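You operate a simulated robot arm through the tools that you are given. There is no shell and no other tool. Be economical: measure what you need, move in short steps, check, and stop when the job is done.

You run a simulated robot arm. Do the job below in one go: nothing can be reset, and whatever is moved stays where it is left.

TASK
Put the red cup in the sink bowl. Then take the cleaning pad on the far top of the long table and put it away on the top of the side desk. Then fetch the folded cloth from the far top of the long table and set it on the top of the steel trolley. Then open the right packing drawer, put the strap roll on the far top of the long table away in the inside of the right packing drawer, then shut the drawer. Then take the blue cup and leave it on top of the brown carton on the far top of the long table. Then put the glass in the sink bowl. Then take the blue knob block on the far top of the long table and put it away on the bench top beside the grid tray. Then stack the 2 cm riser from the far top of the long table on top of the 4 cm riser. Then put the white cup on the middle top of the long table away on the floor of the nine-cell tray. Then take the white tin and leave it on the cassette on the top of the small goods bench. Then open the left packing drawer. Do these in the order given. Set down upright: red cup, blue cup, glass, blue knob block, white cup.

It is judged by the outcome, as a careful person would: the job done as asked, and still so three seconds after it is handed in. It fails if anything else is knocked over, pushed out of place, dropped, spilled or broken. Flat cloth is picked up by pressing the open fingertips on it (5 to 10 N) and closing them slowly along it; thin cloth reads only 2 to 8 mm in the jaws.

THE ROBOT
A 6-joint arm with a two-finger gripper on a trunk, on a base that drives. Base frame: it is fixed to the floor where the robot stands at the start and does not move with it; the origin is under the middle of the robot, x ahead of it, y to its left, z up; the surface under the hand at the start is at about z = 0.74. Lengths are in m, angles in degrees, forces in N, time in s.
It reaches about 1.298 m from its shoulder. Its first joint turns from -149.0 to 149.0 degrees. Places, roughly: bench top beside the grid tray [-2.6, -3.4, 0.9]; blue cup (7x7x11 cm) [0.2, 0.5, 0.8]; blue knob block (10x5x6 cm) [0.1, 0.2, 0.8]; carton [0.75, 0.75, 0.75]; cassette [-1.25, -5.25, 0.75]; cleaning pad (8x5x4 cm) [0.6, -0.3, 0.8]; floor of the nine-cell tray [-2.7, -1.7, 0.8]; folded cloth (6x8x3 cm) [0.5, 0.2, 0.8]; glass (7x7x11 cm) [0.1, 0.6, 0.8]; inside of the right packing drawer [-2.6, 1.9, 0.7]; left packing drawer [-2.5, 1.5, 0.7]; red cup (7x7x11 cm) [0.5, -0.2, 0.8]; right packing drawer [-2.5, 1.9, 0.7]; riser [0.25, 0, 0.75]; sink bowl inside [1.1, 2.5, 0.7]; strap roll (6x3x12 cm) [0.2, 0.4, 0.8]; top of the side desk [1.2, -4.1, 0.7]; top of the steel trolley [-0.9, -3, 0.8]; white cup (7x7x11 cm) [0, -1.1, 0.8]; white tin (6x6x5 cm) [-1.6, -5.5, 0.9]. Payload 1.57 kg.
Tool frame: the origin (TCP) lies between the finger pads and is the grasp point; the fingertips stand 0.021 m ahead of it; z points along the fingers, y is the line along which they close. Largest opening 0.07 m; the body of the gripper starts 0.05 m behind the TCP.
Orientation is that of the tool frame in the base frame, as a unit quaternion [x, y, z, w]. With the fingers straight down and closing along the base's y, the tool's x points along the base's -x, its y along +y and its z along -z.

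THE INTERFACE
- The arm moves only by the tool servo_tool. Its argument "steps" is a list that holds one entry, the list of rows, each a list of 6 numbers: the shift along the base's x, y, z in mm, then the turn, a rotation vector about the base's x, y, z in degrees. In form: [[[dx, dy, dz, wx, wy, wz], ...]]. A call has 1 to 8 rows; each row shifts and turns the commanded pose from where the row before left it. "hand" is the finger opening in mm, from 0 to 70, set as the call begins (left out, the last holds). Each row takes 0.2 s and may step no farther than 0.05 m and 8.6 degrees from the row before; otherwise, or with a gripper value out of range, the whole call is refused. Where a pose cannot be reached the arm comes as near as it can. A force on the tool above 40 N (or 10 N above the force at the start of the call, whichever is more), or a blocked arm, ends the call early, and 0.2 s more pass. Each finger halts on what it meets, pressing with about 30 N; the grip force reading is that of the motor and also rises with nothing between the fingers. The clock runs only during rows and for 0.2 s after the last one: add rows that do not move to give the fingers time. The reply holds the time, the measured pose of the TCP, the force on the tool along the base axes, the opening and the grip force, in the units named above and with some noise, with the torque about the TCP (base axes, N m) and any sound that the robot's microphone picked up, and new pictures: "show" is both (left out), scene, wrist or none.
- Cameras (640 x 400 px; columns grow to the right, rows downward): "scene" is now at [0.0021, 0.1506, 1.7515]; the picture's right is [-0.58, -0.81, 0.00], its down [-0.76, 0.55, -0.36] and it looks along [0.29, -0.21, -0.93] (base axes); focal length 215 px, centre (320, 200). "wrist" rides on the gripper at [0.079, 0.004, -0.081] in the tool frame; the picture's right is [-0.05, 1.00, 0.00], its down [-0.67, -0.03, -0.74] and it looks along [-0.74, -0.04, 0.67] (tool axes); focal length 256 px, centre (320, 200). There is no depth. A picture from a camera that has moved, and an enlarged one, comes with that camera's place and axes in the base frame and with its lens.
- slide_trunk(by): slides the trunk up (or, below 0, down) by that many m; the arm and the scene camera ride with it, the base frame stays. It gives what a move gives, with no picture.
- base_move(legs): drives the robot by 1 to 6 legs, each [ahead, turn to the left] in m and degrees, along the robot's own axes; the way and the turn of a leg run together, so that a leg with both is an arc; at most 1.5 m and 180 degrees a leg. The arm and the cameras ride along, it lands a little off, and it stops where it bumps. It gives what a move gives, and a new picture of the scene camera.
- turn_head(pan, tilt): turns the head with the scene camera to pan (to the left, within 155 degrees either way) and tilt (down, from -29 to 69), counted from straight ahead of the robot. It gives what a move gives, and a new picture of the scene camera.
- inspect(camera, box): a new picture of the part [left, top, right, bottom] of that camera's present view, enlarged. It takes no simulated time.
- job_done(): hands the job in; it is judged then, once.

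Work in short steps. Places have to be worked out from the pictures, the camera data and where the tool is seen: move nearer, look again, correct. Check each grasp and each placing, and mend what went wrong. You have 556 turns and 360 pictures in all, those below and enlarged ones among them. Open the gripper and draw the arm clear of the work before you hand the job in, unless the task says otherwise; then end with one line.

The tools are called after "Request:" by a JSON object that holds its "fn" and its "kwargs". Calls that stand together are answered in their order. servo_tool: Moves the arm, as the interface text tells. Its arguments: {"type":"object","properties":{"steps":{"type":"array","items":{"type":"array","items":{"type":"array","items":{"type":"number"}}}},"hand":{"type":"number"},"show":{"type":"string","enum":["both","scene","wrist","none"]}},"required":["steps"]} The other tools are called the same way: slide_trunk (by) slides the trunk up or down; base_move (legs) drives the base; turn_head (pan, tilt) turns the head that bears the scene camera; inspect (camera, box) takes an enlarged picture of a part of a camera's view; job_done () hands the job in.

At the start:

```text
time: 0.0
eef_pos: [0.6573, 0.4326, 1.113]
orientation: [0.004, 1.0, -0.001, 0.0]
ft_force: [-0.9, 0.0, 0.3]
moment: [-0.02, 0.03, 0.0]
gripper_width: 0.07
finger_force: 0.0
trunk travel left (down, up): [-0.794, 0.176]
robot x, y, heading: [0.002, 0.0138, 0.3]
head pan, tilt: [-35.9, 68.8]
```

scene: 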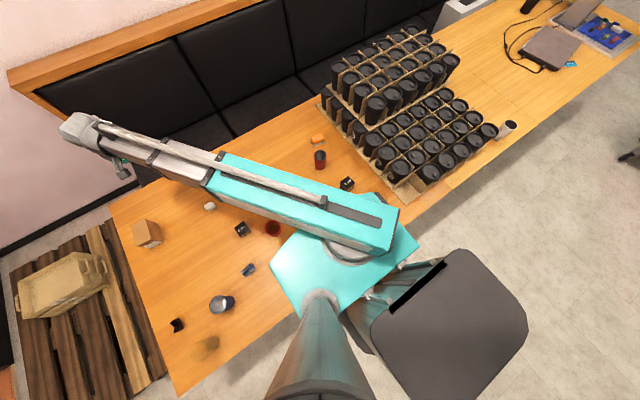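
wrist: 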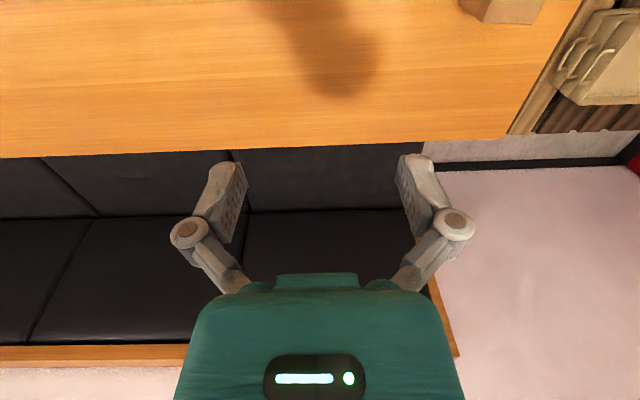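

I'll look around the room first, so I know the layout before moving anything.

Request:
{"fn": "turn_head", "kwargs": {"pan": 0, "tilt": 60}}

Request:
{"fn": "turn_head", "kwargs": {"pan": 60, "tilt": 30}}

Request:
{"fn": "turn_head", "kwargs": {"pan": 150, "tilt": 30}}

Request:
{"fn": "turn_head", "kwargs": {"pan": -150, "tilt": 25}}

Request:
{"fn": "turn_head", "kwargs": {"pan": -95, "tilt": 25}}

```text
time: 1.0
eef_pos: [0.6582, 0.4329, 1.1141]
orientation: [0.004, 1.0, 0.001, 0.0]
ft_force: [-0.1, 0.4, -0.6]
moment: [0.0, -0.01, -0.03]
gripper_width: 0.0702
finger_force: 0.1
trunk travel left (down, up): [-0.794, 0.176]
robot x, y, heading: [-0.0022, 0.0138, 0.1]
head pan, tilt: [0.0, 60.0]
camera scene: at [0.0233, 0.1835, 1.7609], right [0.0, -1.0, 0.0], down [-0.87, 0.0, -0.5], along [0.5, 0.0, -0.87], focal length 215 px, centre (320, 200)
```

scene: 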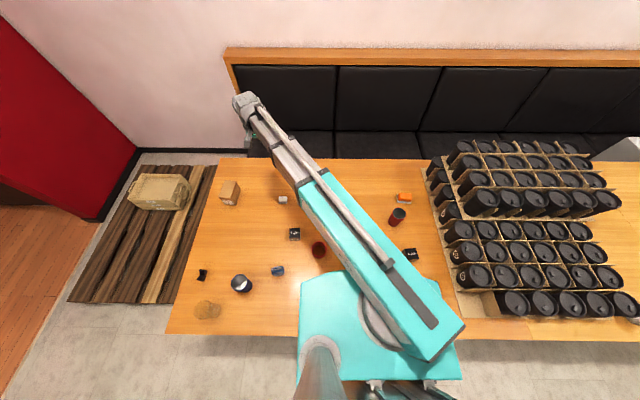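

```text
time: 2.3
eef_pos: [0.6574, 0.4328, 1.1136]
orientation: [0.004, 1.0, 0.001, 0.0]
ft_force: [-0.3, 0.4, -1.1]
moment: [-0.03, -0.02, -0.01]
gripper_width: 0.07
finger_force: 0.0
trunk travel left (down, up): [-0.794, 0.176]
robot x, y, heading: [0.0001, 0.0177, 0.3]
head pan, tilt: [60.0, 30.0]
camera scene: at [0.0019, 0.2616, 1.8029], right [0.87, -0.5, 0.0], down [-0.25, -0.43, -0.87], along [0.43, 0.75, -0.5], focal length 215 px, centre (320, 200)
```

scene: 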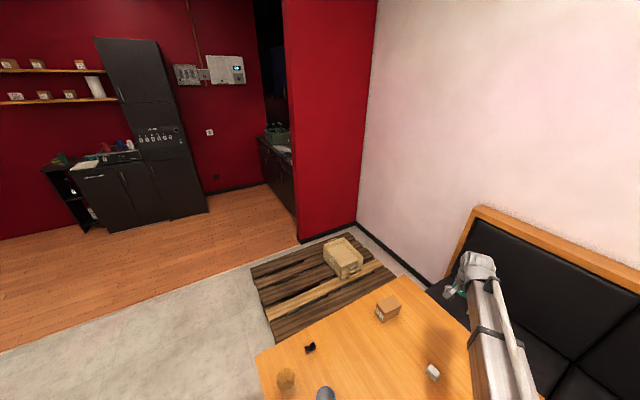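

```text
time: 4.0
eef_pos: [0.6573, 0.4336, 1.1131]
orientation: [0.004, 1.0, 0.0, 0.0]
ft_force: [0.4, 0.6, -0.5]
moment: [-0.02, -0.03, 0.0]
gripper_width: 0.0704
finger_force: 0.1
trunk travel left (down, up): [-0.794, 0.176]
robot x, y, heading: [-0.0032, 0.0147, 0.1]
head pan, tilt: [150.0, 30.0]
camera scene: at [-0.1216, 0.2285, 1.803], right [0.5, 0.87, 0.0], down [0.43, -0.25, -0.87], along [-0.75, 0.43, -0.5], focal length 215 px, centre (320, 200)
```

scene: 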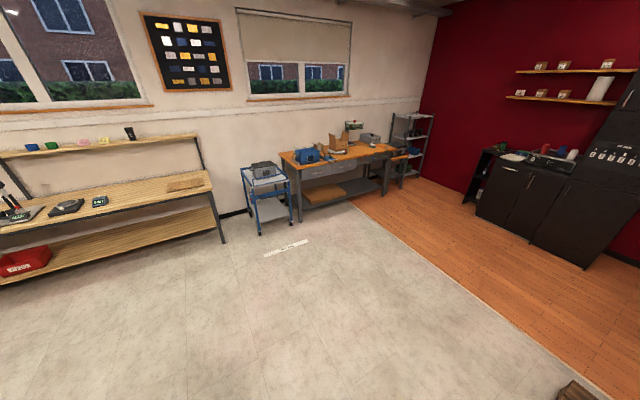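

```text
time: 8.1
eef_pos: [0.6567, 0.433, 1.1138]
orientation: [0.005, 1.0, 0.0, 0.0]
ft_force: [0.4, -0.3, -0.3]
moment: [-0.01, 0.04, 0.02]
gripper_width: 0.0701
finger_force: 0.1
trunk travel left (down, up): [-0.794, 0.176]
robot x, y, heading: [-0.0009, 0.0114, 0.1]
head pan, tilt: [-150.0, 25.0]
camera scene: at [-0.123, 0.1371, 1.811], right [-0.5, 0.87, 0.0], down [0.37, 0.21, -0.91], along [-0.78, -0.45, -0.42], focal length 215 px, centre (320, 200)
```

scene: 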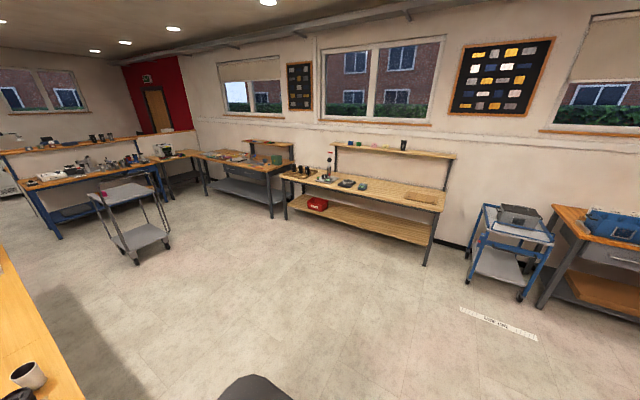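

```text
time: 9.3
eef_pos: [0.6572, 0.4337, 1.1127]
orientation: [0.004, 1.0, 0.0, 0.001]
ft_force: [-0.4, 0.1, 0.3]
moment: [-0.03, -0.02, 0.01]
gripper_width: 0.0698
finger_force: 0.1
trunk travel left (down, up): [-0.794, 0.176]
robot x, y, heading: [-0.0016, 0.0121, 0.2]
head pan, tilt: [-95.0, 25.0]
camera scene: at [-0.0513, 0.0915, 1.811], right [-1.0, 0.09, 0.0], down [0.04, 0.42, -0.91], along [-0.08, -0.9, -0.42], focal length 215 px, centre (320, 200)
```

scene: 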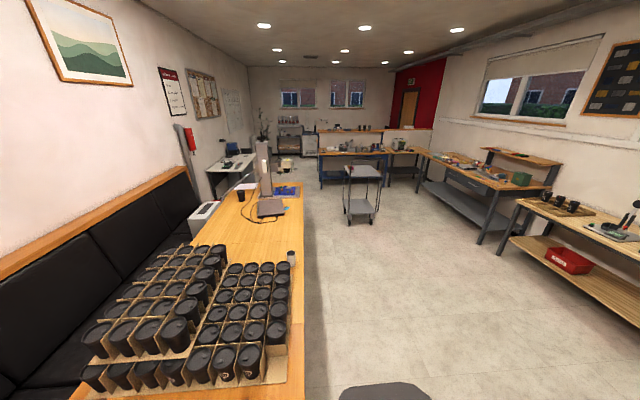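

Red cup is near (0.48, -0.19). I move the arm above and short of it to get a close look.

Request:
{"fn": "turn_head", "kwargs": {"pan": 0, "tilt": 60}}

Request:
{"fn": "servo_tool", "kwargs": {"steps": [[[-20, -45, 0, 0, 0, 0], [-20, -45, 0, 0, 0, 0], [-20, -45, 0, 0, 0, 0], [-20, -45, 0, 0, 0, 0], [-20, -45, 0, 0, 0, 0], [-20, -45, 0, 0, 0, 0], [-20, -45, 0, 0, 0, 0], [-20, -45, 0, 0, 0, 0]]], "show": "none"}}

Request:
{"fn": "servo_tool", "kwargs": {"steps": [[[-20, -45, -20, 0, 0, 0], [-20, -45, -20, 0, 0, 0], [-20, -45, -20, 0, 0, 0], [-20, -45, -20, 0, 0, 0], [-10, -45, -20, 0, 0, 0], [-10, -36, -20, 0, 0, 0]]]}}

```text
time: 11.0
eef_pos: [0.657, 0.4324, 1.1137]
orientation: [0.004, 1.0, 0.0, 0.0]
ft_force: [-0.7, -0.6, 0.1]
moment: [-0.01, 0.02, 0.02]
gripper_width: 0.0698
finger_force: 0.0
trunk travel left (down, up): [-0.794, 0.176]
robot x, y, heading: [0.0012, 0.0167, 0.1]
head pan, tilt: [0.0, 60.0]
camera scene: at [0.0234, 0.1833, 1.7609], right [0.0, -1.0, 0.0], down [-0.87, 0.0, -0.5], along [0.5, 0.0, -0.87], focal length 215 px, centre (320, 200)
```

scene: 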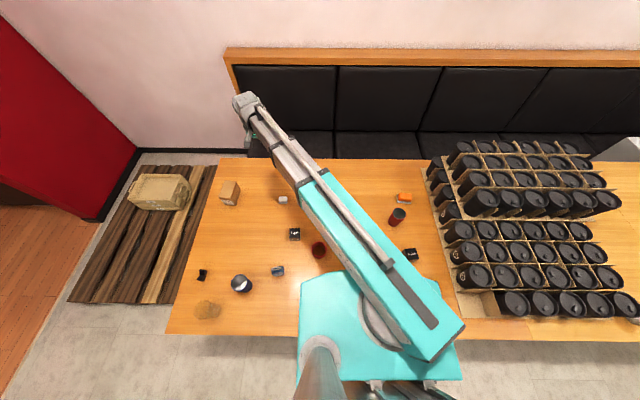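

```text
time: 12.8
eef_pos: [0.5338, 0.0777, 1.1137]
orientation: [0.004, 1.0, -0.001, -0.002]
ft_force: [0.2, 0.2, 0.3]
moment: [0.0, 0.02, 0.0]
gripper_width: 0.0702
finger_force: 0.0
out of reach, approached as far as the arm can: row 7, 8
trunk travel left (down, up): [-0.794, 0.176]
robot x, y, heading: [-0.0018, 0.0158, -0.1]
head pan, tilt: [0.0, 60.0]
```

```text
refused: row 1 steps farther than a row can; nothing moved
```

The arm can't fold closer than about 0.54 m from its shoulder at this height. I'll back the base off 0.2 m, which makes everything near reachable.

Request:
{"fn": "base_move", "kwargs": {"legs": [[-0.2, 0]]}}

Request:
{"fn": "servo_tool", "kwargs": {"steps": [[[0, -30, 0, 0, 0, 0], [10, -40, -20, 0, 0, 0], [10, -40, -20, 0, 0, 0], [10, -40, -20, 0, 0, 0], [10, -40, -20, 0, 0, 0], [10, -40, -20, 0, 0, 0], [0, -30, 0, 0, 0, 0]]]}}

```text
time: 14.6
eef_pos: [0.336, 0.0782, 1.1135]
orientation: [0.005, 1.0, 0.0, -0.002]
ft_force: [-0.3, -0.4, -0.7]
moment: [0.01, -0.02, 0.04]
gripper_width: 0.0698
finger_force: 0.1
trunk travel left (down, up): [-0.794, 0.176]
robot x, y, heading: [-0.1971, 0.0138, -0.0]
head pan, tilt: [0.0, 60.0]
camera scene: at [-0.1742, 0.1831, 1.7609], right [0.0, -1.0, 0.0], down [-0.87, 0.0, -0.5], along [0.5, 0.0, -0.87], focal length 215 px, centre (320, 200)
```

scene: 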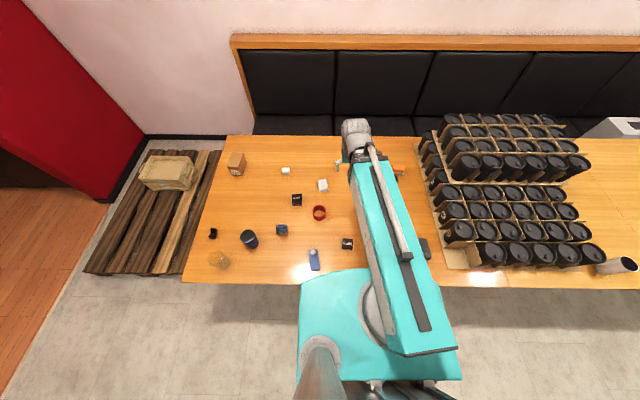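

```text
time: 16.2
eef_pos: [0.3859, -0.1833, 1.1128]
orientation: [0.005, 1.0, 0.0, -0.002]
ft_force: [-0.2, -0.7, -0.3]
moment: [0.01, 0.03, -0.01]
gripper_width: 0.0699
finger_force: 0.1
out of reach, approached as far as the arm can: row 2, 3, 4, 5, 6
trunk travel left (down, up): [-0.794, 0.176]
robot x, y, heading: [-0.2, 0.0148, -0.1]
head pan, tilt: [0.0, 60.0]
camera scene: at [-0.1737, 0.1827, 1.7609], right [0.0, -1.0, 0.0], down [-0.87, 0.0, -0.5], along [0.5, 0.0, -0.87], focal length 215 px, centre (320, 200)
camera wrist: at [0.3061, -0.1776, 1.1947], right [0.06, 1.0, 0.0], down [0.67, -0.04, 0.74], along [0.74, -0.05, -0.67], focal length 256 px, centre (320, 200)
```

scene: 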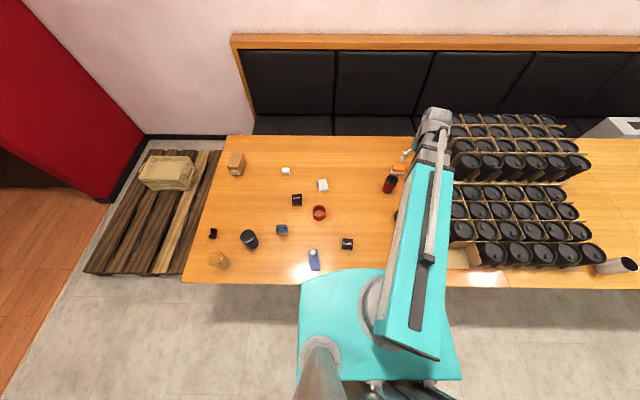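
wrist: 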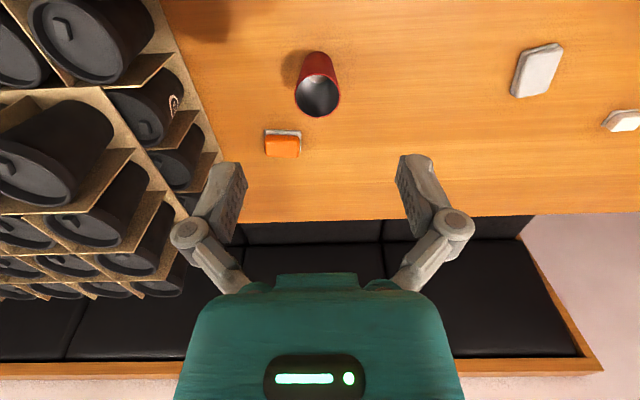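

Lowering was refused at this radius. I try descending while reaching farther out, ending over the red cup.

Request:
{"fn": "servo_tool", "kwargs": {"steps": [[[40, 0, 0, 0, 0, 0], [40, 0, -10, 0, 0, 0], [0, 0, -30, 0, 0, 0], [0, 0, -30, 0, 0, 0], [0, 0, -30, 0, 0, 0]]]}}

```text
time: 17.4
eef_pos: [0.4672, -0.1814, 1.1127]
orientation: [0.005, 1.0, 0.0, -0.001]
ft_force: [-0.4, -0.2, -0.1]
moment: [0.02, -0.04, 0.0]
gripper_width: 0.0699
finger_force: 0.1
out of reach, approached as far as the arm can: row 2, 3, 4, 5
trunk travel left (down, up): [-0.794, 0.176]
robot x, y, heading: [-0.1964, 0.016, -0.1]
head pan, tilt: [0.0, 60.0]
camera scene: at [-0.1735, 0.183, 1.7609], right [0.0, -1.0, 0.0], down [-0.87, 0.0, -0.5], along [0.5, 0.0, -0.87], focal length 215 px, centre (320, 200)
camera wrist: at [0.3875, -0.176, 1.1947], right [0.06, 1.0, 0.0], down [0.67, -0.04, 0.74], along [0.74, -0.05, -0.67], focal length 256 px, centre (320, 200)
```

scene: 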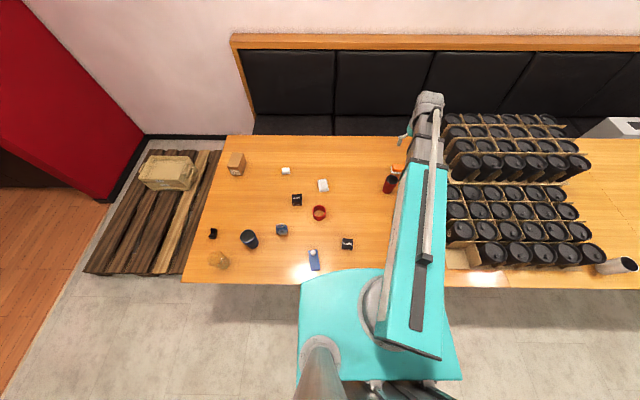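
wrist: 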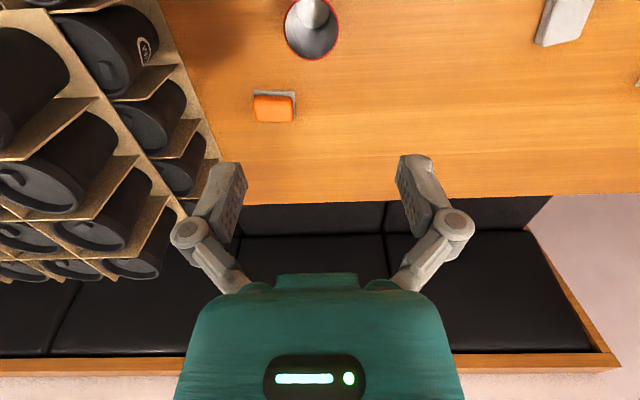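

The tool seems to be at the arm's lowest level for this trunk height, so I lower the trunk by 0.15 m and look from there.

Request:
{"fn": "slide_trunk", "kwargs": {"by": -0.15}}

Request:
{"fn": "servo_tool", "kwargs": {"steps": [[[0, 0, -30, 0, 0, 0], [0, 0, 0, 0, 0, 0]]]}}

```text
time: 19.2
eef_pos: [0.4669, -0.181, 0.9631]
orientation: [0.004, 1.0, 0.0, -0.002]
ft_force: [-0.4, 0.0, -0.4]
moment: [-0.02, 0.0, -0.01]
gripper_width: 0.0698
finger_force: 0.2
trunk travel left (down, up): [-0.644, 0.326]
robot x, y, heading: [-0.1953, 0.0158, -0.1]
head pan, tilt: [0.0, 60.0]
```

```text
time: 19.8
eef_pos: [0.4658, -0.1807, 0.963]
orientation: [0.005, 1.0, 0.0, -0.002]
ft_force: [0.8, 0.4, 0.9]
moment: [0.02, 0.03, 0.02]
gripper_width: 0.0701
finger_force: 0.1
out of reach, approached as far as the arm can: row 1
trunk travel left (down, up): [-0.644, 0.326]
robot x, y, heading: [-0.1946, 0.0158, 0.1]
head pan, tilt: [0.0, 60.0]
camera scene: at [-0.1736, 0.183, 1.6109], right [0.0, -1.0, 0.0], down [-0.87, 0.0, -0.5], along [0.5, 0.0, -0.87], focal length 215 px, centre (320, 200)
camera wrist: at [0.3874, -0.1761, 1.0448], right [0.06, 1.0, 0.0], down [0.67, -0.04, 0.74], along [0.74, -0.05, -0.67], focal length 256 px, centre (320, 200)
```

scene: 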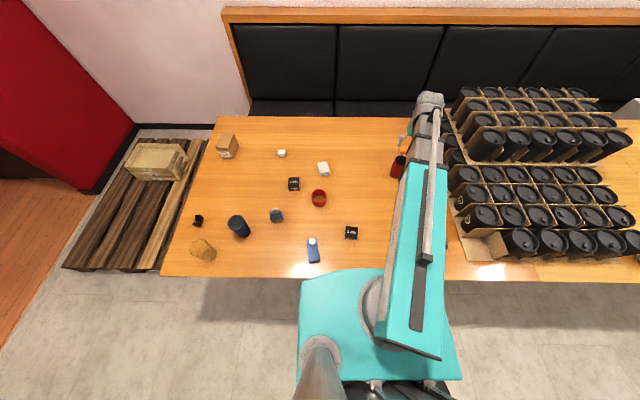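
wrist: 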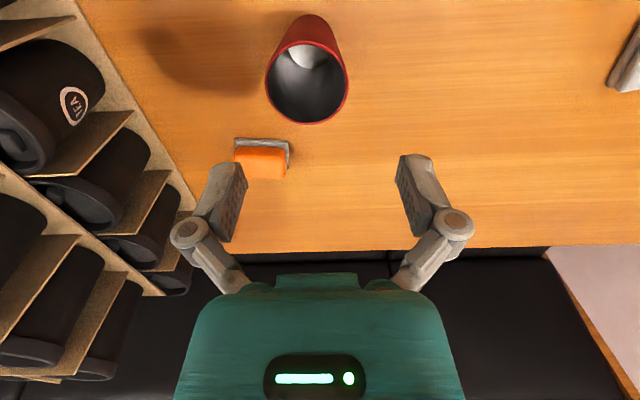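

Cup rim is at about (0.470, -0.193), 65 mm wide — too tight to straddle, so I'll pinch its +y wall. I shift over the wall and set the opening to 40 mm.

Request:
{"fn": "servo_tool", "kwargs": {"steps": [[[4, 19, 0, 0, 0, 0], [0, 0, 0, 0, 0, 0], [0, 0, 0, 0, 0, 0]]], "hand": 40, "show": "none"}}

Request:
{"fn": "slide_trunk", "kwargs": {"by": -0.06}}

Request:
{"fn": "servo_tool", "kwargs": {"steps": [[[0, 0, 0, 0, 0, 0]]]}}

```text
time: 20.6
eef_pos: [0.4706, -0.1637, 0.9631]
orientation: [0.004, 1.0, 0.0, -0.002]
ft_force: [0.5, 0.0, 0.5]
moment: [-0.01, -0.02, 0.02]
gripper_width: 0.04
finger_force: 0.1
trunk travel left (down, up): [-0.644, 0.326]
robot x, y, heading: [-0.1969, 0.0145, -0.0]
head pan, tilt: [0.0, 60.0]
```

```text
time: 21.6
eef_pos: [0.4706, -0.1624, 0.9026]
orientation: [0.004, 1.0, 0.001, -0.002]
ft_force: [0.2, 0.7, -0.6]
moment: [-0.03, 0.02, -0.01]
gripper_width: 0.0399
finger_force: 0.0
trunk travel left (down, up): [-0.584, 0.386]
robot x, y, heading: [-0.1988, 0.0128, -0.2]
head pan, tilt: [0.0, 60.0]
```

```text
time: 22.0
eef_pos: [0.4694, -0.1621, 0.9027]
orientation: [0.005, 1.0, 0.0, -0.001]
ft_force: [1.1, -0.2, 0.1]
moment: [0.0, 0.01, 0.02]
gripper_width: 0.0398
finger_force: 0.1
trunk travel left (down, up): [-0.584, 0.386]
robot x, y, heading: [-0.1976, 0.0132, -0.2]
head pan, tilt: [0.0, 60.0]
camera scene: at [-0.1736, 0.183, 1.5509], right [0.0, -1.0, 0.0], down [-0.87, 0.0, -0.5], along [0.5, 0.0, -0.87], focal length 215 px, centre (320, 200)
camera wrist: at [0.391, -0.1578, 0.9848], right [0.06, 1.0, 0.0], down [0.67, -0.04, 0.74], along [0.74, -0.05, -0.67], focal length 256 px, centre (320, 200)
```

scene: 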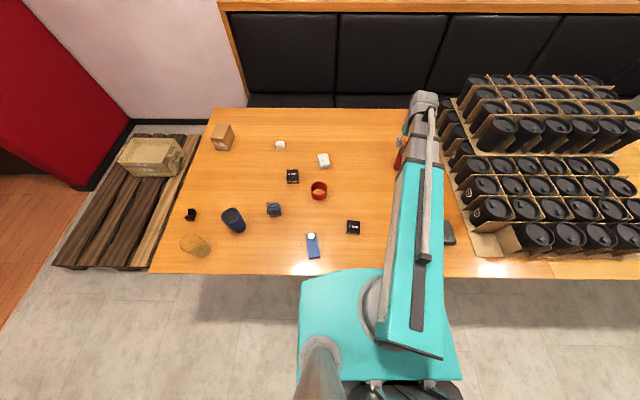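
wrist: 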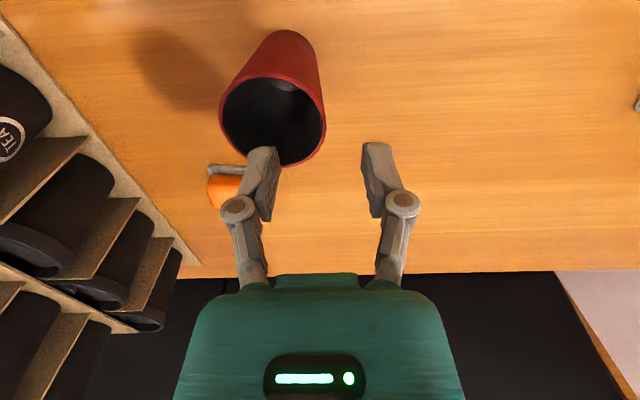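

Rim wall sits at y≈-0.16, right between the fingers. Lower by 57 mm and close.

Request:
{"fn": "slide_trunk", "kwargs": {"by": -0.057}}

Request:
{"fn": "servo_tool", "kwargs": {"steps": [[[0, 0, 0, 0, 0, 0], [0, 0, 0, 0, 0, 0], [0, 0, 0, 0, 0, 0], [0, 0, 0, 0, 0, 0]]], "hand": 0, "show": "wrist"}}

```text
time: 22.9
eef_pos: [0.47, -0.164, 0.8464]
orientation: [0.005, 1.0, 0.0, -0.002]
ft_force: [-1.0, 0.0, -0.7]
moment: [0.02, 0.0, 0.01]
gripper_width: 0.0399
finger_force: 0.1
trunk travel left (down, up): [-0.527, 0.443]
robot x, y, heading: [-0.1981, 0.0148, -0.1]
head pan, tilt: [0.0, 60.0]
```

```text
time: 23.9
eef_pos: [0.4703, -0.1632, 0.8469]
orientation: [0.005, 1.0, 0.001, -0.001]
ft_force: [0.0, -0.5, 3.7]
moment: [-0.23, 0.08, -0.02]
gripper_width: 0.0063
finger_force: 9.9
trunk travel left (down, up): [-0.527, 0.443]
robot x, y, heading: [-0.1979, 0.0126, 0.2]
head pan, tilt: [0.0, 60.0]
camera wrist: at [0.3907, -0.1578, 0.9279], right [0.06, 1.0, 0.0], down [0.67, -0.04, 0.74], along [0.74, -0.05, -0.67], focal length 256 px, centre (320, 200)
```

wrist: 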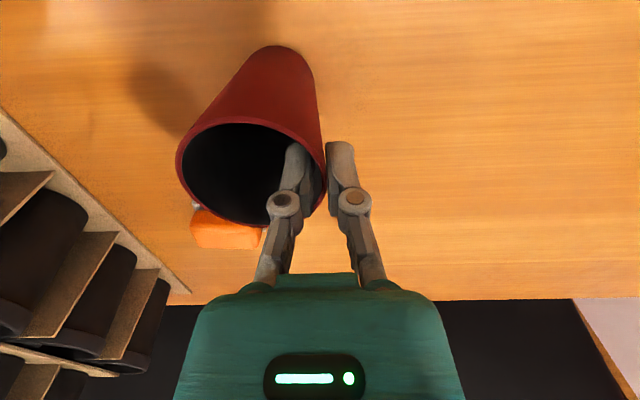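

Gripped on the wall (6 mm). Lift with the trunk by 0.25 m and check.

Request:
{"fn": "slide_trunk", "kwargs": {"by": 0.25}}

Request:
{"fn": "servo_tool", "kwargs": {"steps": [[[0, 0, 0, 0, 0, 0]]]}}

```text
time: 26.5
eef_pos: [0.4702, -0.1624, 1.0954]
orientation: [0.004, 1.0, 0.0, -0.002]
ft_force: [0.7, -0.6, -2.8]
moment: [0.03, 0.01, 0.0]
gripper_width: 0.0059
finger_force: 10.4
trunk travel left (down, up): [-0.777, 0.193]
robot x, y, heading: [-0.1973, 0.0138, 0.2]
head pan, tilt: [0.0, 60.0]
```

```text
time: 26.9
eef_pos: [0.4699, -0.1637, 1.096]
orientation: [0.004, 1.0, 0.0, -0.002]
ft_force: [-0.3, 0.2, -2.1]
moment: [0.02, 0.01, 0.01]
gripper_width: 0.0061
finger_force: 10.0
trunk travel left (down, up): [-0.777, 0.193]
robot x, y, heading: [-0.1982, 0.0178, 0.2]
head pan, tilt: [0.0, 60.0]
camera scene: at [-0.1735, 0.183, 1.7439], right [0.0, -1.0, 0.0], down [-0.87, 0.0, -0.5], along [0.5, 0.0, -0.87], focal length 215 px, centre (320, 200)
camera wrist: at [0.3911, -0.1578, 1.1777], right [0.06, 1.0, 0.0], down [0.67, -0.04, 0.74], along [0.74, -0.05, -0.67], focal length 256 px, centre (320, 200)
```

scene: 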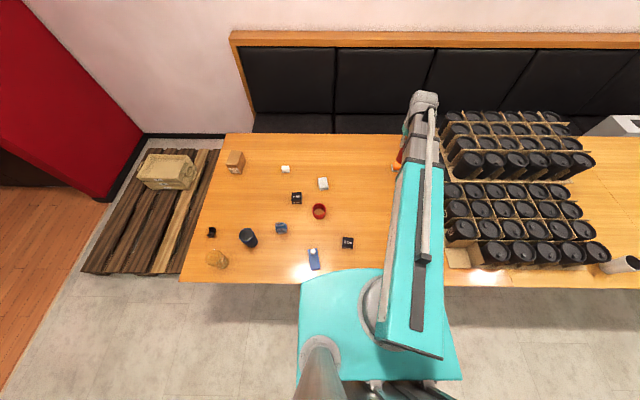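
wrist: 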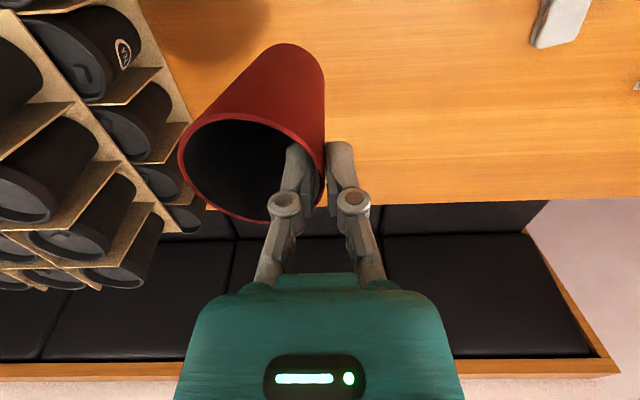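

Red cup is held. The sink counter is past the red partition and faces -x, so I back away, turn left, drive to y≈2.5, and turn to face it.

Request:
{"fn": "base_move", "kwargs": {"legs": [[-0.5, 0], [0, 90], [1.3, 0], [1.15, 0], [0, -90]]}}

Request:
{"fn": "turn_head", "kwargs": {"pan": 0, "tilt": 40}}

```text
time: 56.4
eef_pos: [0.0645, 2.2722, 1.096]
orientation: [0.043, 0.999, 0.0, -0.002]
ft_force: [0.2, 0.3, -1.0]
moment: [0.04, 0.0, -0.02]
gripper_width: 0.0059
finger_force: 10.3
trunk travel left (down, up): [-0.777, 0.193]
robot x, y, heading: [-0.5859, 2.5386, -3.9]
head pan, tilt: [0.0, 60.0]
camera scene: at [-0.5496, 2.7043, 1.7439], right [-0.07, -1.0, 0.0], down [-0.86, 0.06, -0.5], along [0.5, -0.03, -0.87], focal length 215 px, centre (320, 200)
```

scene: 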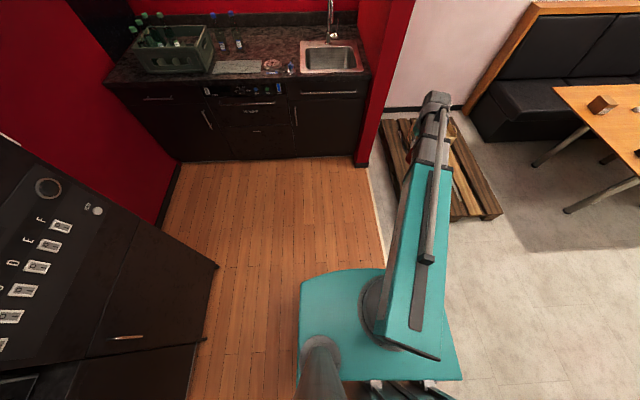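

```text
time: 57.2
eef_pos: [0.0638, 2.2712, 1.0966]
orientation: [0.043, 0.999, 0.0, -0.002]
ft_force: [-0.1, -1.5, -1.1]
moment: [0.03, -0.03, -0.02]
gripper_width: 0.0059
finger_force: 10.2
trunk travel left (down, up): [-0.777, 0.193]
robot x, y, heading: [-0.5867, 2.5417, -3.9]
head pan, tilt: [0.0, 40.0]
camera scene: at [-0.5316, 2.702, 1.7707], right [-0.07, -1.0, 0.0], down [-0.64, 0.04, -0.77], along [0.76, -0.05, -0.64], focal length 215 px, centre (320, 200)
```

scene: 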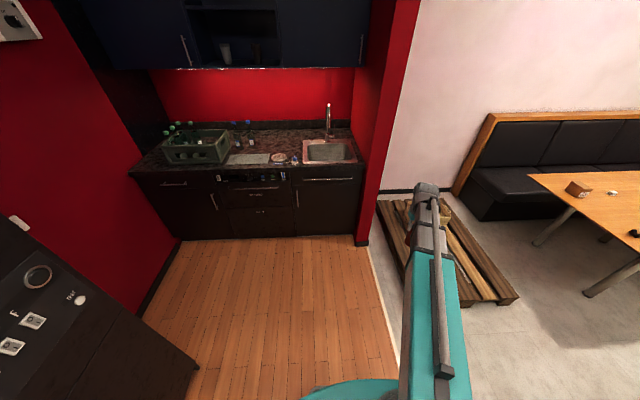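

Sink bowl appears around (1.15, 2.5). I straighten the heading and swing the tool in front of the robot before driving in beside the partition.

Request:
{"fn": "base_move", "kwargs": {"legs": [[0, 3.9], [0.4, 0]]}}

Request:
{"fn": "servo_tool", "kwargs": {"steps": [[[10, 40, 0, 0, 0, 0], [10, 40, 0, 0, 0, 0], [10, 40, 0, 0, 0, 0], [10, 40, 0, 0, 0, 0], [0, 40, 0, 0, 0, 0]]], "show": "scene"}}

```text
time: 60.7
eef_pos: [0.481, 2.3078, 1.0969]
orientation: [0.014, 1.0, 0.001, -0.002]
ft_force: [0.5, 0.1, -1.8]
moment: [0.05, 0.03, -0.02]
gripper_width: 0.0059
finger_force: 9.8
trunk travel left (down, up): [-0.777, 0.193]
robot x, y, heading: [-0.1792, 2.5384, -0.9]
head pan, tilt: [0.0, 40.0]
camera scene: at [-0.1356, 2.707, 1.7706], right [-0.02, -1.0, 0.0], down [-0.64, 0.01, -0.77], along [0.77, -0.01, -0.64], focal length 215 px, centre (320, 200)
```

scene: 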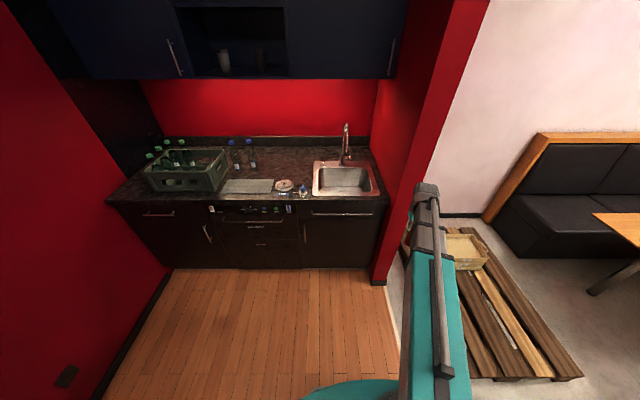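

```text
time: 61.9
eef_pos: [0.5231, 2.5083, 1.0964]
orientation: [0.013, 1.0, 0.0, -0.001]
ft_force: [-0.3, -0.3, -1.7]
moment: [0.05, 0.02, 0.0]
gripper_width: 0.0061
finger_force: 10.2
trunk travel left (down, up): [-0.777, 0.193]
robot x, y, heading: [-0.1799, 2.5434, -0.8]
head pan, tilt: [0.0, 40.0]
camera scene: at [-0.1363, 2.7073, 1.7706], right [-0.02, -1.0, 0.0], down [-0.64, 0.01, -0.77], along [0.77, -0.01, -0.64], focal length 215 px, centre (320, 200)
```

scene: 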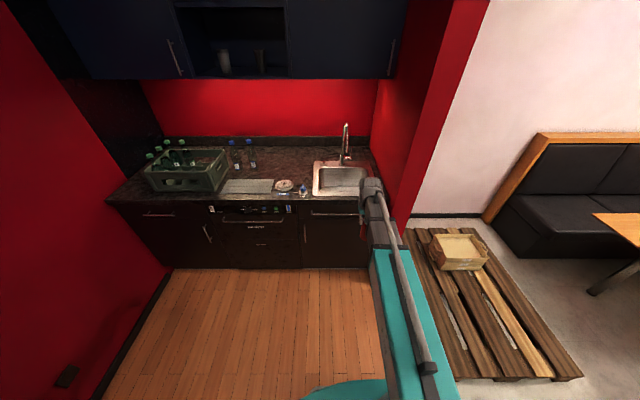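

Request:
{"fn": "inspect", "kwargs": {"camera": "scene", "box": [280, 100, 440, 220]}}

```text
3.33 times, centred on (360, 160) of scene
camera zoom: at [-0.1363, 2.7073, 1.7706], right [-0.02, -1.0, 0.0], down [-0.64, 0.01, -0.77], along [0.77, -0.01, -0.64], focal length 715 px, centre (187, 333)
```

zoom: 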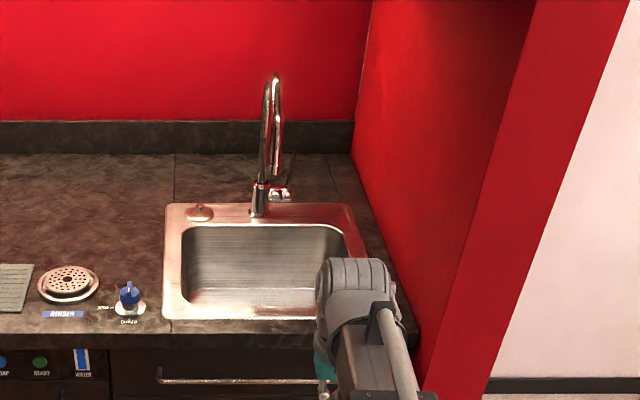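

Sink opening is about x 1.0–1.29, y 2.35–2.70, with a gooseneck tap at y≈2.5 near x 1.25. I'll set the cup around (1.12, 2.58), so drive in and shift the tool.

Request:
{"fn": "base_move", "kwargs": {"legs": [[0.45, 0.8]]}}

Request:
{"fn": "servo_tool", "kwargs": {"steps": [[[20, 40, 0, 0, 0, 0], [20, 40, 0, 0, 0, 0], [20, 25, 0, 0, 0, 0]]]}}

```text
time: 65.1
eef_pos: [0.9709, 2.515, 1.0974]
orientation: [0.006, 1.0, 0.0, -0.002]
ft_force: [-0.1, 0.5, -1.1]
moment: [-0.01, 0.02, 0.0]
gripper_width: 0.0062
finger_force: 10.3
trunk travel left (down, up): [-0.777, 0.193]
robot x, y, heading: [0.2658, 2.5349, 0.6]
head pan, tilt: [0.0, 40.0]
camera scene: at [0.3076, 2.7037, 1.7706], right [0.01, -1.0, 0.0], down [-0.64, 0.0, -0.77], along [0.77, 0.01, -0.64], focal length 215 px, centre (320, 200)
```

scene: 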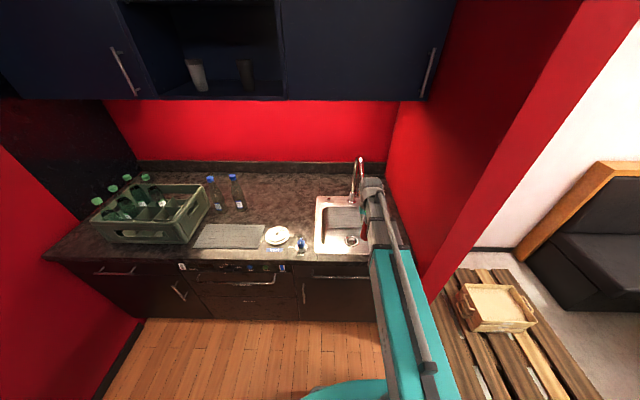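

```text
time: 65.9
eef_pos: [1.0301, 2.6199, 1.0954]
orientation: [0.006, 1.0, 0.0, -0.002]
ft_force: [0.5, 0.2, -1.5]
moment: [-0.02, 0.0, 0.0]
gripper_width: 0.006
finger_force: 9.9
trunk travel left (down, up): [-0.777, 0.193]
robot x, y, heading: [0.2668, 2.5366, 0.8]
head pan, tilt: [0.0, 40.0]
camera scene: at [0.3075, 2.7038, 1.7706], right [0.01, -1.0, 0.0], down [-0.64, 0.0, -0.77], along [0.77, 0.01, -0.64], focal length 215 px, centre (320, 200)
camera wrist: at [0.9517, 2.6264, 1.1775], right [0.06, 1.0, 0.0], down [0.67, -0.04, 0.74], along [0.74, -0.05, -0.67], focal length 256 px, centre (320, 200)
```

scene: 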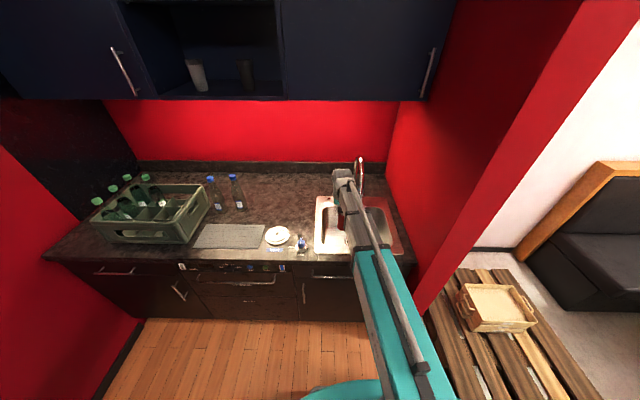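
wrist: 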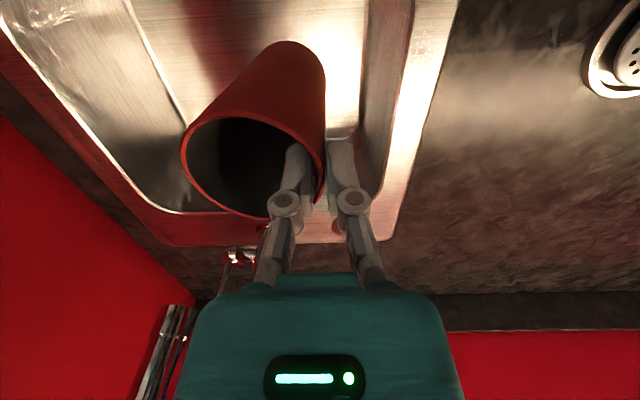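

Bowl opening confirmed (x 1.0–1.28, y 2.36–2.69). Move the tool to (1.12, 2.60), then lower most of the way.

Request:
{"fn": "servo_tool", "kwargs": {"steps": [[[45, -10, 0, 0, 0, 0], [45, -10, 0, 0, 0, 0], [0, 0, 0, 0, 0, 0]]], "show": "none"}}

Request:
{"fn": "slide_trunk", "kwargs": {"by": -0.17}}

Request:
{"fn": "servo_tool", "kwargs": {"steps": [[[0, 0, 0, 0, 0, 0]]]}}

```text
time: 66.7
eef_pos: [1.1189, 2.6, 1.0975]
orientation: [0.005, 1.0, 0.0, -0.002]
ft_force: [-0.1, -0.4, -1.1]
moment: [0.04, -0.01, -0.01]
gripper_width: 0.0059
finger_force: 9.9
trunk travel left (down, up): [-0.777, 0.193]
robot x, y, heading: [0.2695, 2.535, 0.4]
head pan, tilt: [0.0, 40.0]
```

```text
time: 68.6
eef_pos: [1.1208, 2.6006, 0.9259]
orientation: [0.006, 1.0, 0.001, -0.002]
ft_force: [0.1, -0.6, -1.5]
moment: [0.06, 0.01, -0.03]
gripper_width: 0.0054
finger_force: 10.1
trunk travel left (down, up): [-0.607, 0.363]
robot x, y, heading: [0.2653, 2.5332, 0.4]
head pan, tilt: [0.0, 40.0]
```

```text
time: 69.0
eef_pos: [1.1207, 2.5999, 0.9254]
orientation: [0.005, 1.0, -0.001, -0.002]
ft_force: [0.0, 0.5, -1.3]
moment: [0.06, 0.01, 0.0]
gripper_width: 0.0061
finger_force: 10.3
trunk travel left (down, up): [-0.607, 0.363]
robot x, y, heading: [0.2649, 2.5327, 0.4]
head pan, tilt: [0.0, 40.0]
camera scene: at [0.3072, 2.7037, 1.6006], right [0.01, -1.0, 0.0], down [-0.64, 0.0, -0.77], along [0.77, 0.01, -0.64], focal length 215 px, centre (320, 200)
camera wrist: at [1.0423, 2.6055, 1.0076], right [0.06, 1.0, 0.0], down [0.67, -0.04, 0.74], along [0.74, -0.05, -0.67], focal length 256 px, centre (320, 200)
```

scene: 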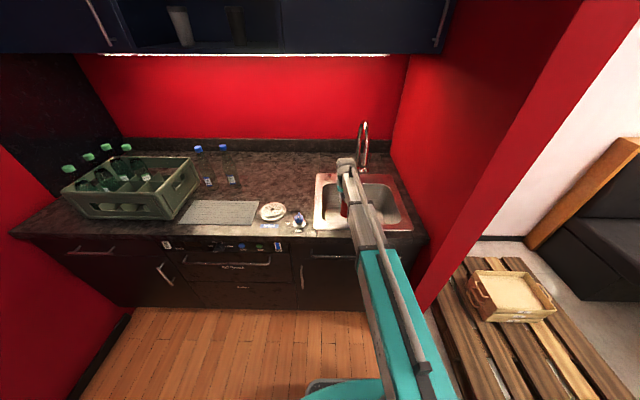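
wrist: 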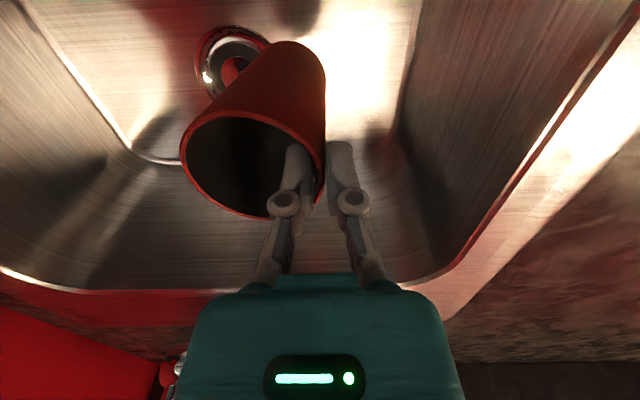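

Cup is over a flat part of the bowl beside the drain. Lower 0.10 m more, then creep.

Request:
{"fn": "slide_trunk", "kwargs": {"by": -0.1}}

Request:
{"fn": "slide_trunk", "kwargs": {"by": -0.01}}

Request:
{"fn": "slide_trunk", "kwargs": {"by": -0.006}}

```text
time: 70.4
eef_pos: [1.121, 2.5999, 0.8254]
orientation: [0.005, 1.0, 0.001, -0.001]
ft_force: [-0.5, -0.1, 2.5]
moment: [-0.24, -0.01, 0.02]
gripper_width: 0.0061
finger_force: 10.0
trunk travel left (down, up): [-0.507, 0.463]
robot x, y, heading: [0.2666, 2.5362, 0.4]
head pan, tilt: [0.0, 40.0]
```

```text
time: 70.9
eef_pos: [1.1213, 2.6011, 0.8171]
orientation: [0.005, 1.0, 0.0, -0.002]
ft_force: [-0.7, -1.6, 3.7]
moment: [-0.28, 0.02, 0.03]
gripper_width: 0.0063
finger_force: 10.0
trunk travel left (down, up): [-0.497, 0.473]
robot x, y, heading: [0.2652, 2.5342, 0.2]
head pan, tilt: [0.0, 40.0]
```

```text
time: 71.5
eef_pos: [1.1215, 2.6, 0.8105]
orientation: [0.005, 1.0, 0.0, -0.002]
ft_force: [0.8, -2.7, 6.3]
moment: [-0.3, 0.0, -0.03]
gripper_width: 0.0064
finger_force: 9.7
trunk travel left (down, up): [-0.491, 0.479]
robot x, y, heading: [0.2628, 2.5338, 0.5]
head pan, tilt: [0.0, 40.0]
```

Contact was felt from about 0.826. Open the fingers and look.

Request:
{"fn": "servo_tool", "kwargs": {"steps": [[[0, 0, 0, 0, 0, 0], [0, 0, 0, 0, 0, 0]]], "hand": 30, "show": "wrist"}}

```text
time: 72.1
eef_pos: [1.1217, 2.6001, 0.8108]
orientation: [0.005, 1.0, 0.001, -0.001]
ft_force: [0.3, 0.0, 1.4]
moment: [-0.03, 0.01, -0.01]
gripper_width: 0.0296
finger_force: 0.0
trunk travel left (down, up): [-0.491, 0.479]
robot x, y, heading: [0.2687, 2.5361, 0.3]
head pan, tilt: [0.0, 40.0]
camera wrist: at [1.0422, 2.6055, 0.8917], right [0.06, 1.0, 0.0], down [0.67, -0.04, 0.74], along [0.74, -0.05, -0.67], focal length 256 px, centre (320, 200)
```

wrist: 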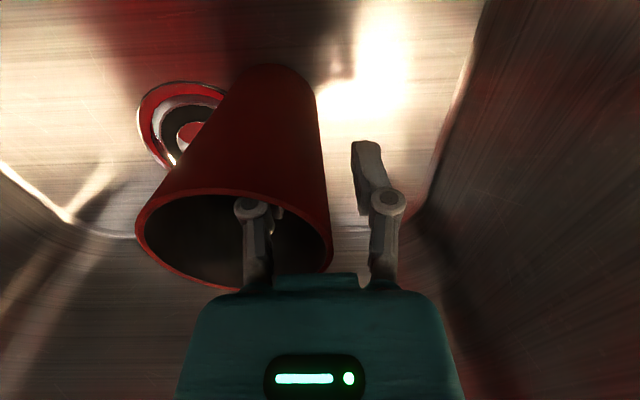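

Cup stands upright in the bowl. Raise straight up out of it.

Request:
{"fn": "slide_trunk", "kwargs": {"by": 0.14}}

Request:
{"fn": "slide_trunk", "kwargs": {"by": 0.15}}

Request:
{"fn": "servo_tool", "kwargs": {"steps": [[[-40, 0, 0, 0, 0, 0], [-40, 0, 0, 0, 0, 0]]], "show": "wrist"}}

```text
time: 73.8
eef_pos: [1.1219, 2.6, 0.9491]
orientation: [0.005, 1.0, -0.001, -0.001]
ft_force: [-0.2, -0.4, 0.1]
moment: [-0.04, 0.02, 0.03]
gripper_width: 0.0302
finger_force: 0.2
trunk travel left (down, up): [-0.631, 0.339]
robot x, y, heading: [0.2641, 2.5344, 0.3]
head pan, tilt: [0.0, 40.0]
```

```text
time: 75.5
eef_pos: [1.1218, 2.5997, 1.0997]
orientation: [0.006, 1.0, 0.0, -0.001]
ft_force: [-0.1, -0.3, 0.2]
moment: [0.01, 0.0, -0.04]
gripper_width: 0.0302
finger_force: 0.1
trunk travel left (down, up): [-0.781, 0.189]
robot x, y, heading: [0.2644, 2.5343, 0.5]
head pan, tilt: [0.0, 40.0]
```

```text
time: 76.1
eef_pos: [1.0415, 2.5983, 1.0997]
orientation: [0.005, 1.0, 0.0, -0.002]
ft_force: [0.1, -0.3, 0.4]
moment: [0.01, -0.01, 0.04]
gripper_width: 0.0298
finger_force: 0.0
trunk travel left (down, up): [-0.781, 0.189]
robot x, y, heading: [0.2647, 2.5343, 0.4]
head pan, tilt: [0.0, 40.0]
camera wrist: at [0.9624, 2.6038, 1.182], right [0.06, 1.0, 0.0], down [0.67, -0.04, 0.74], along [0.74, -0.05, -0.67], focal length 256 px, centre (320, 200)
```

wrist: 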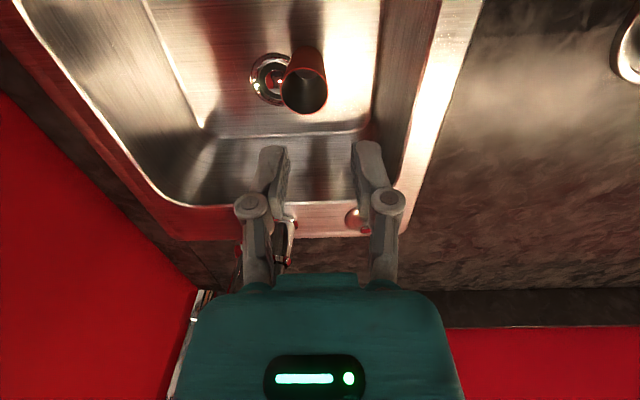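

Red cup is in the sink. Drive back to the long table for the cleaning pad.

Request:
{"fn": "base_move", "kwargs": {"legs": [[-0.9, 0], [0, -90], [1.25, 0], [1.25, 0], [0, 90], [0.3, 0]]}}

Request:
{"fn": "turn_head", "kwargs": {"pan": 0, "tilt": 55}}

```text
time: 110.0
eef_pos: [0.3337, -0.0392, 1.1008]
orientation: [0.056, 0.998, 0.0, -0.001]
ft_force: [0.0, -0.5, -1.1]
moment: [0.0, 0.0, -0.01]
gripper_width: 0.0301
finger_force: 0.1
trunk travel left (down, up): [-0.781, 0.189]
robot x, y, heading: [-0.4468, -0.0546, -5.2]
head pan, tilt: [0.0, 40.0]
camera scene: at [-0.3909, 0.1056, 1.7746], right [-0.09, -1.0, 0.0], down [-0.64, 0.06, -0.77], along [0.76, -0.07, -0.64], focal length 215 px, centre (320, 200)
```

scene: 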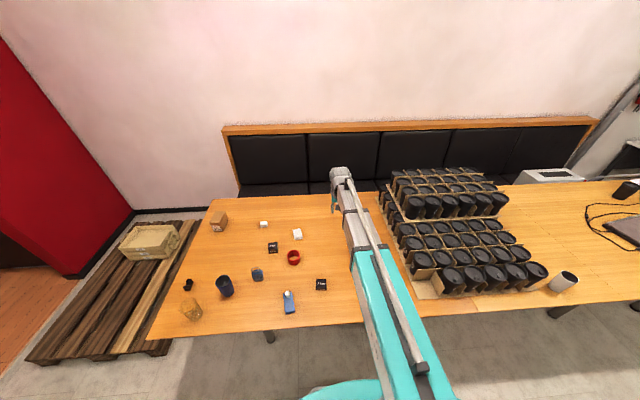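

```text
time: 110.8
eef_pos: [0.333, -0.0395, 1.0997]
orientation: [0.056, 0.998, 0.0, -0.002]
ft_force: [-0.9, 0.3, 0.1]
moment: [-0.02, 0.01, 0.02]
gripper_width: 0.0303
finger_force: 0.0
trunk travel left (down, up): [-0.781, 0.189]
robot x, y, heading: [-0.4439, -0.0558, -5.3]
head pan, tilt: [0.0, 55.0]
camera scene: at [-0.4051, 0.1071, 1.754], right [-0.09, -1.0, 0.0], down [-0.82, 0.07, -0.57], along [0.57, -0.05, -0.82], focal length 215 px, centre (320, 200)
```

scene: 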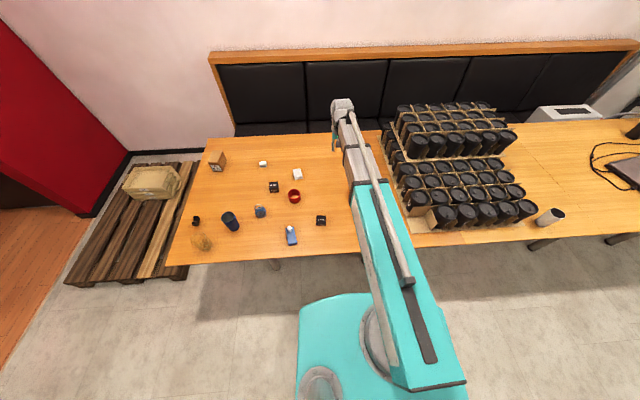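

Request:
{"fn": "base_move", "kwargs": {"legs": [[0, 5.3], [0.2, 0]]}}

Request:
{"fn": "servo_tool", "kwargs": {"steps": [[[0, 0, 0, 0, 0, -8.5], [0, 0, 0, 0, 0, -8.5], [0, 0, 0, 0, 0, -8.5], [0, 0, 0, 0, 0, -8.5], [0, 0, 0, 0, 0, -8.5], [0, 0, 0, 0, 0, -8.5]]], "hand": 70, "show": "none"}}

Request:
{"fn": "servo_tool", "kwargs": {"steps": [[[0, -30, 0, 0, 0, -8], [0, -30, 0, 0, 0, -8], [0, -30, 0, 0, 0, -8], [0, -30, 0, 0, 0, -8], [0, -30, 0, 0, 0, -7]]]}}

```text
time: 113.2
eef_pos: [0.5316, 0.0324, 1.1006]
orientation: [0.011, 1.0, 0.0, -0.002]
ft_force: [0.7, -0.2, 0.5]
moment: [0.01, 0.02, -0.02]
gripper_width: 0.03
finger_force: 0.1
trunk travel left (down, up): [-0.781, 0.189]
robot x, y, heading: [-0.2492, -0.0558, 0.3]
head pan, tilt: [0.0, 55.0]
camera scene: at [-0.2175, 0.112, 1.7539], right [0.01, -1.0, 0.0], down [-0.82, -0.01, -0.57], along [0.57, 0.0, -0.82], focal length 215 px, centre (320, 200)
```

scene: 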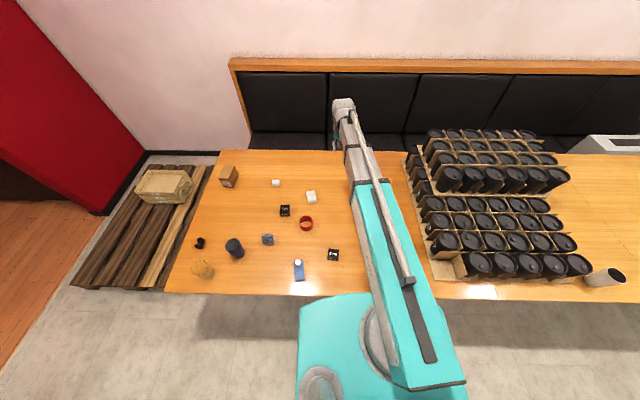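

```text
time: 114.6
eef_pos: [0.5312, 0.0318, 1.0992]
orientation: [0.442, 0.897, 0.001, -0.002]
ft_force: [0.0, 0.0, 0.2]
moment: [-0.03, 0.0, 0.01]
gripper_width: 0.0699
finger_force: 0.1
trunk travel left (down, up): [-0.781, 0.189]
robot x, y, heading: [-0.2454, -0.0576, 0.4]
head pan, tilt: [0.0, 55.0]
```

```text
time: 115.8
eef_pos: [0.5307, -0.1176, 1.0994]
orientation: [0.716, 0.699, 0.001, -0.001]
ft_force: [-0.7, -0.8, -0.5]
moment: [0.02, 0.0, -0.01]
gripper_width: 0.0698
finger_force: 0.2
trunk travel left (down, up): [-0.781, 0.189]
robot x, y, heading: [-0.2431, -0.0537, 0.3]
head pan, tilt: [0.0, 55.0]
camera scene: at [-0.2185, 0.1118, 1.754], right [0.01, -1.0, 0.0], down [-0.82, -0.01, -0.57], along [0.57, 0.0, -0.82], focal length 215 px, centre (320, 200)
camera wrist: at [0.5367, -0.0398, 1.1817], right [1.0, -0.08, 0.0], down [-0.05, -0.67, 0.74], along [-0.06, -0.74, -0.67], focal length 256 px, centre (320, 200)
```

scene: 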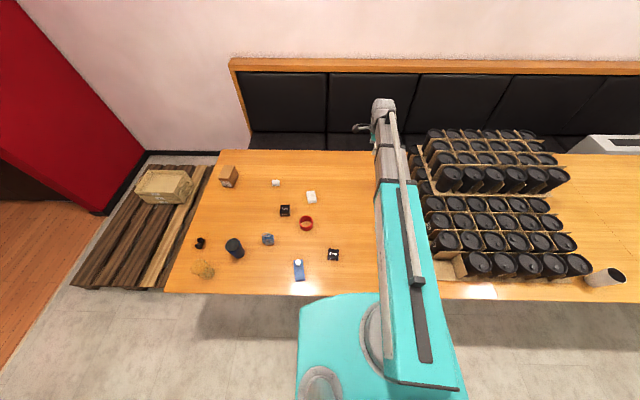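
wrist: 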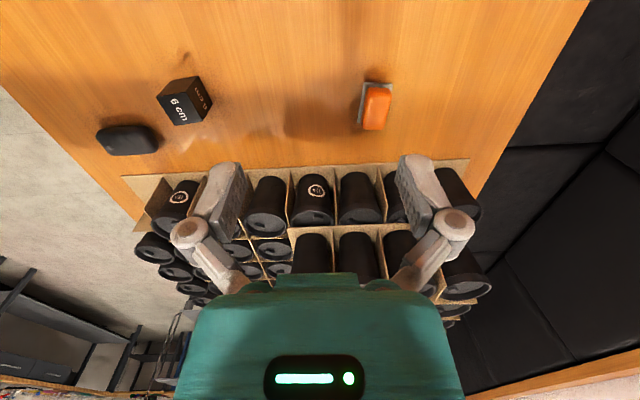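

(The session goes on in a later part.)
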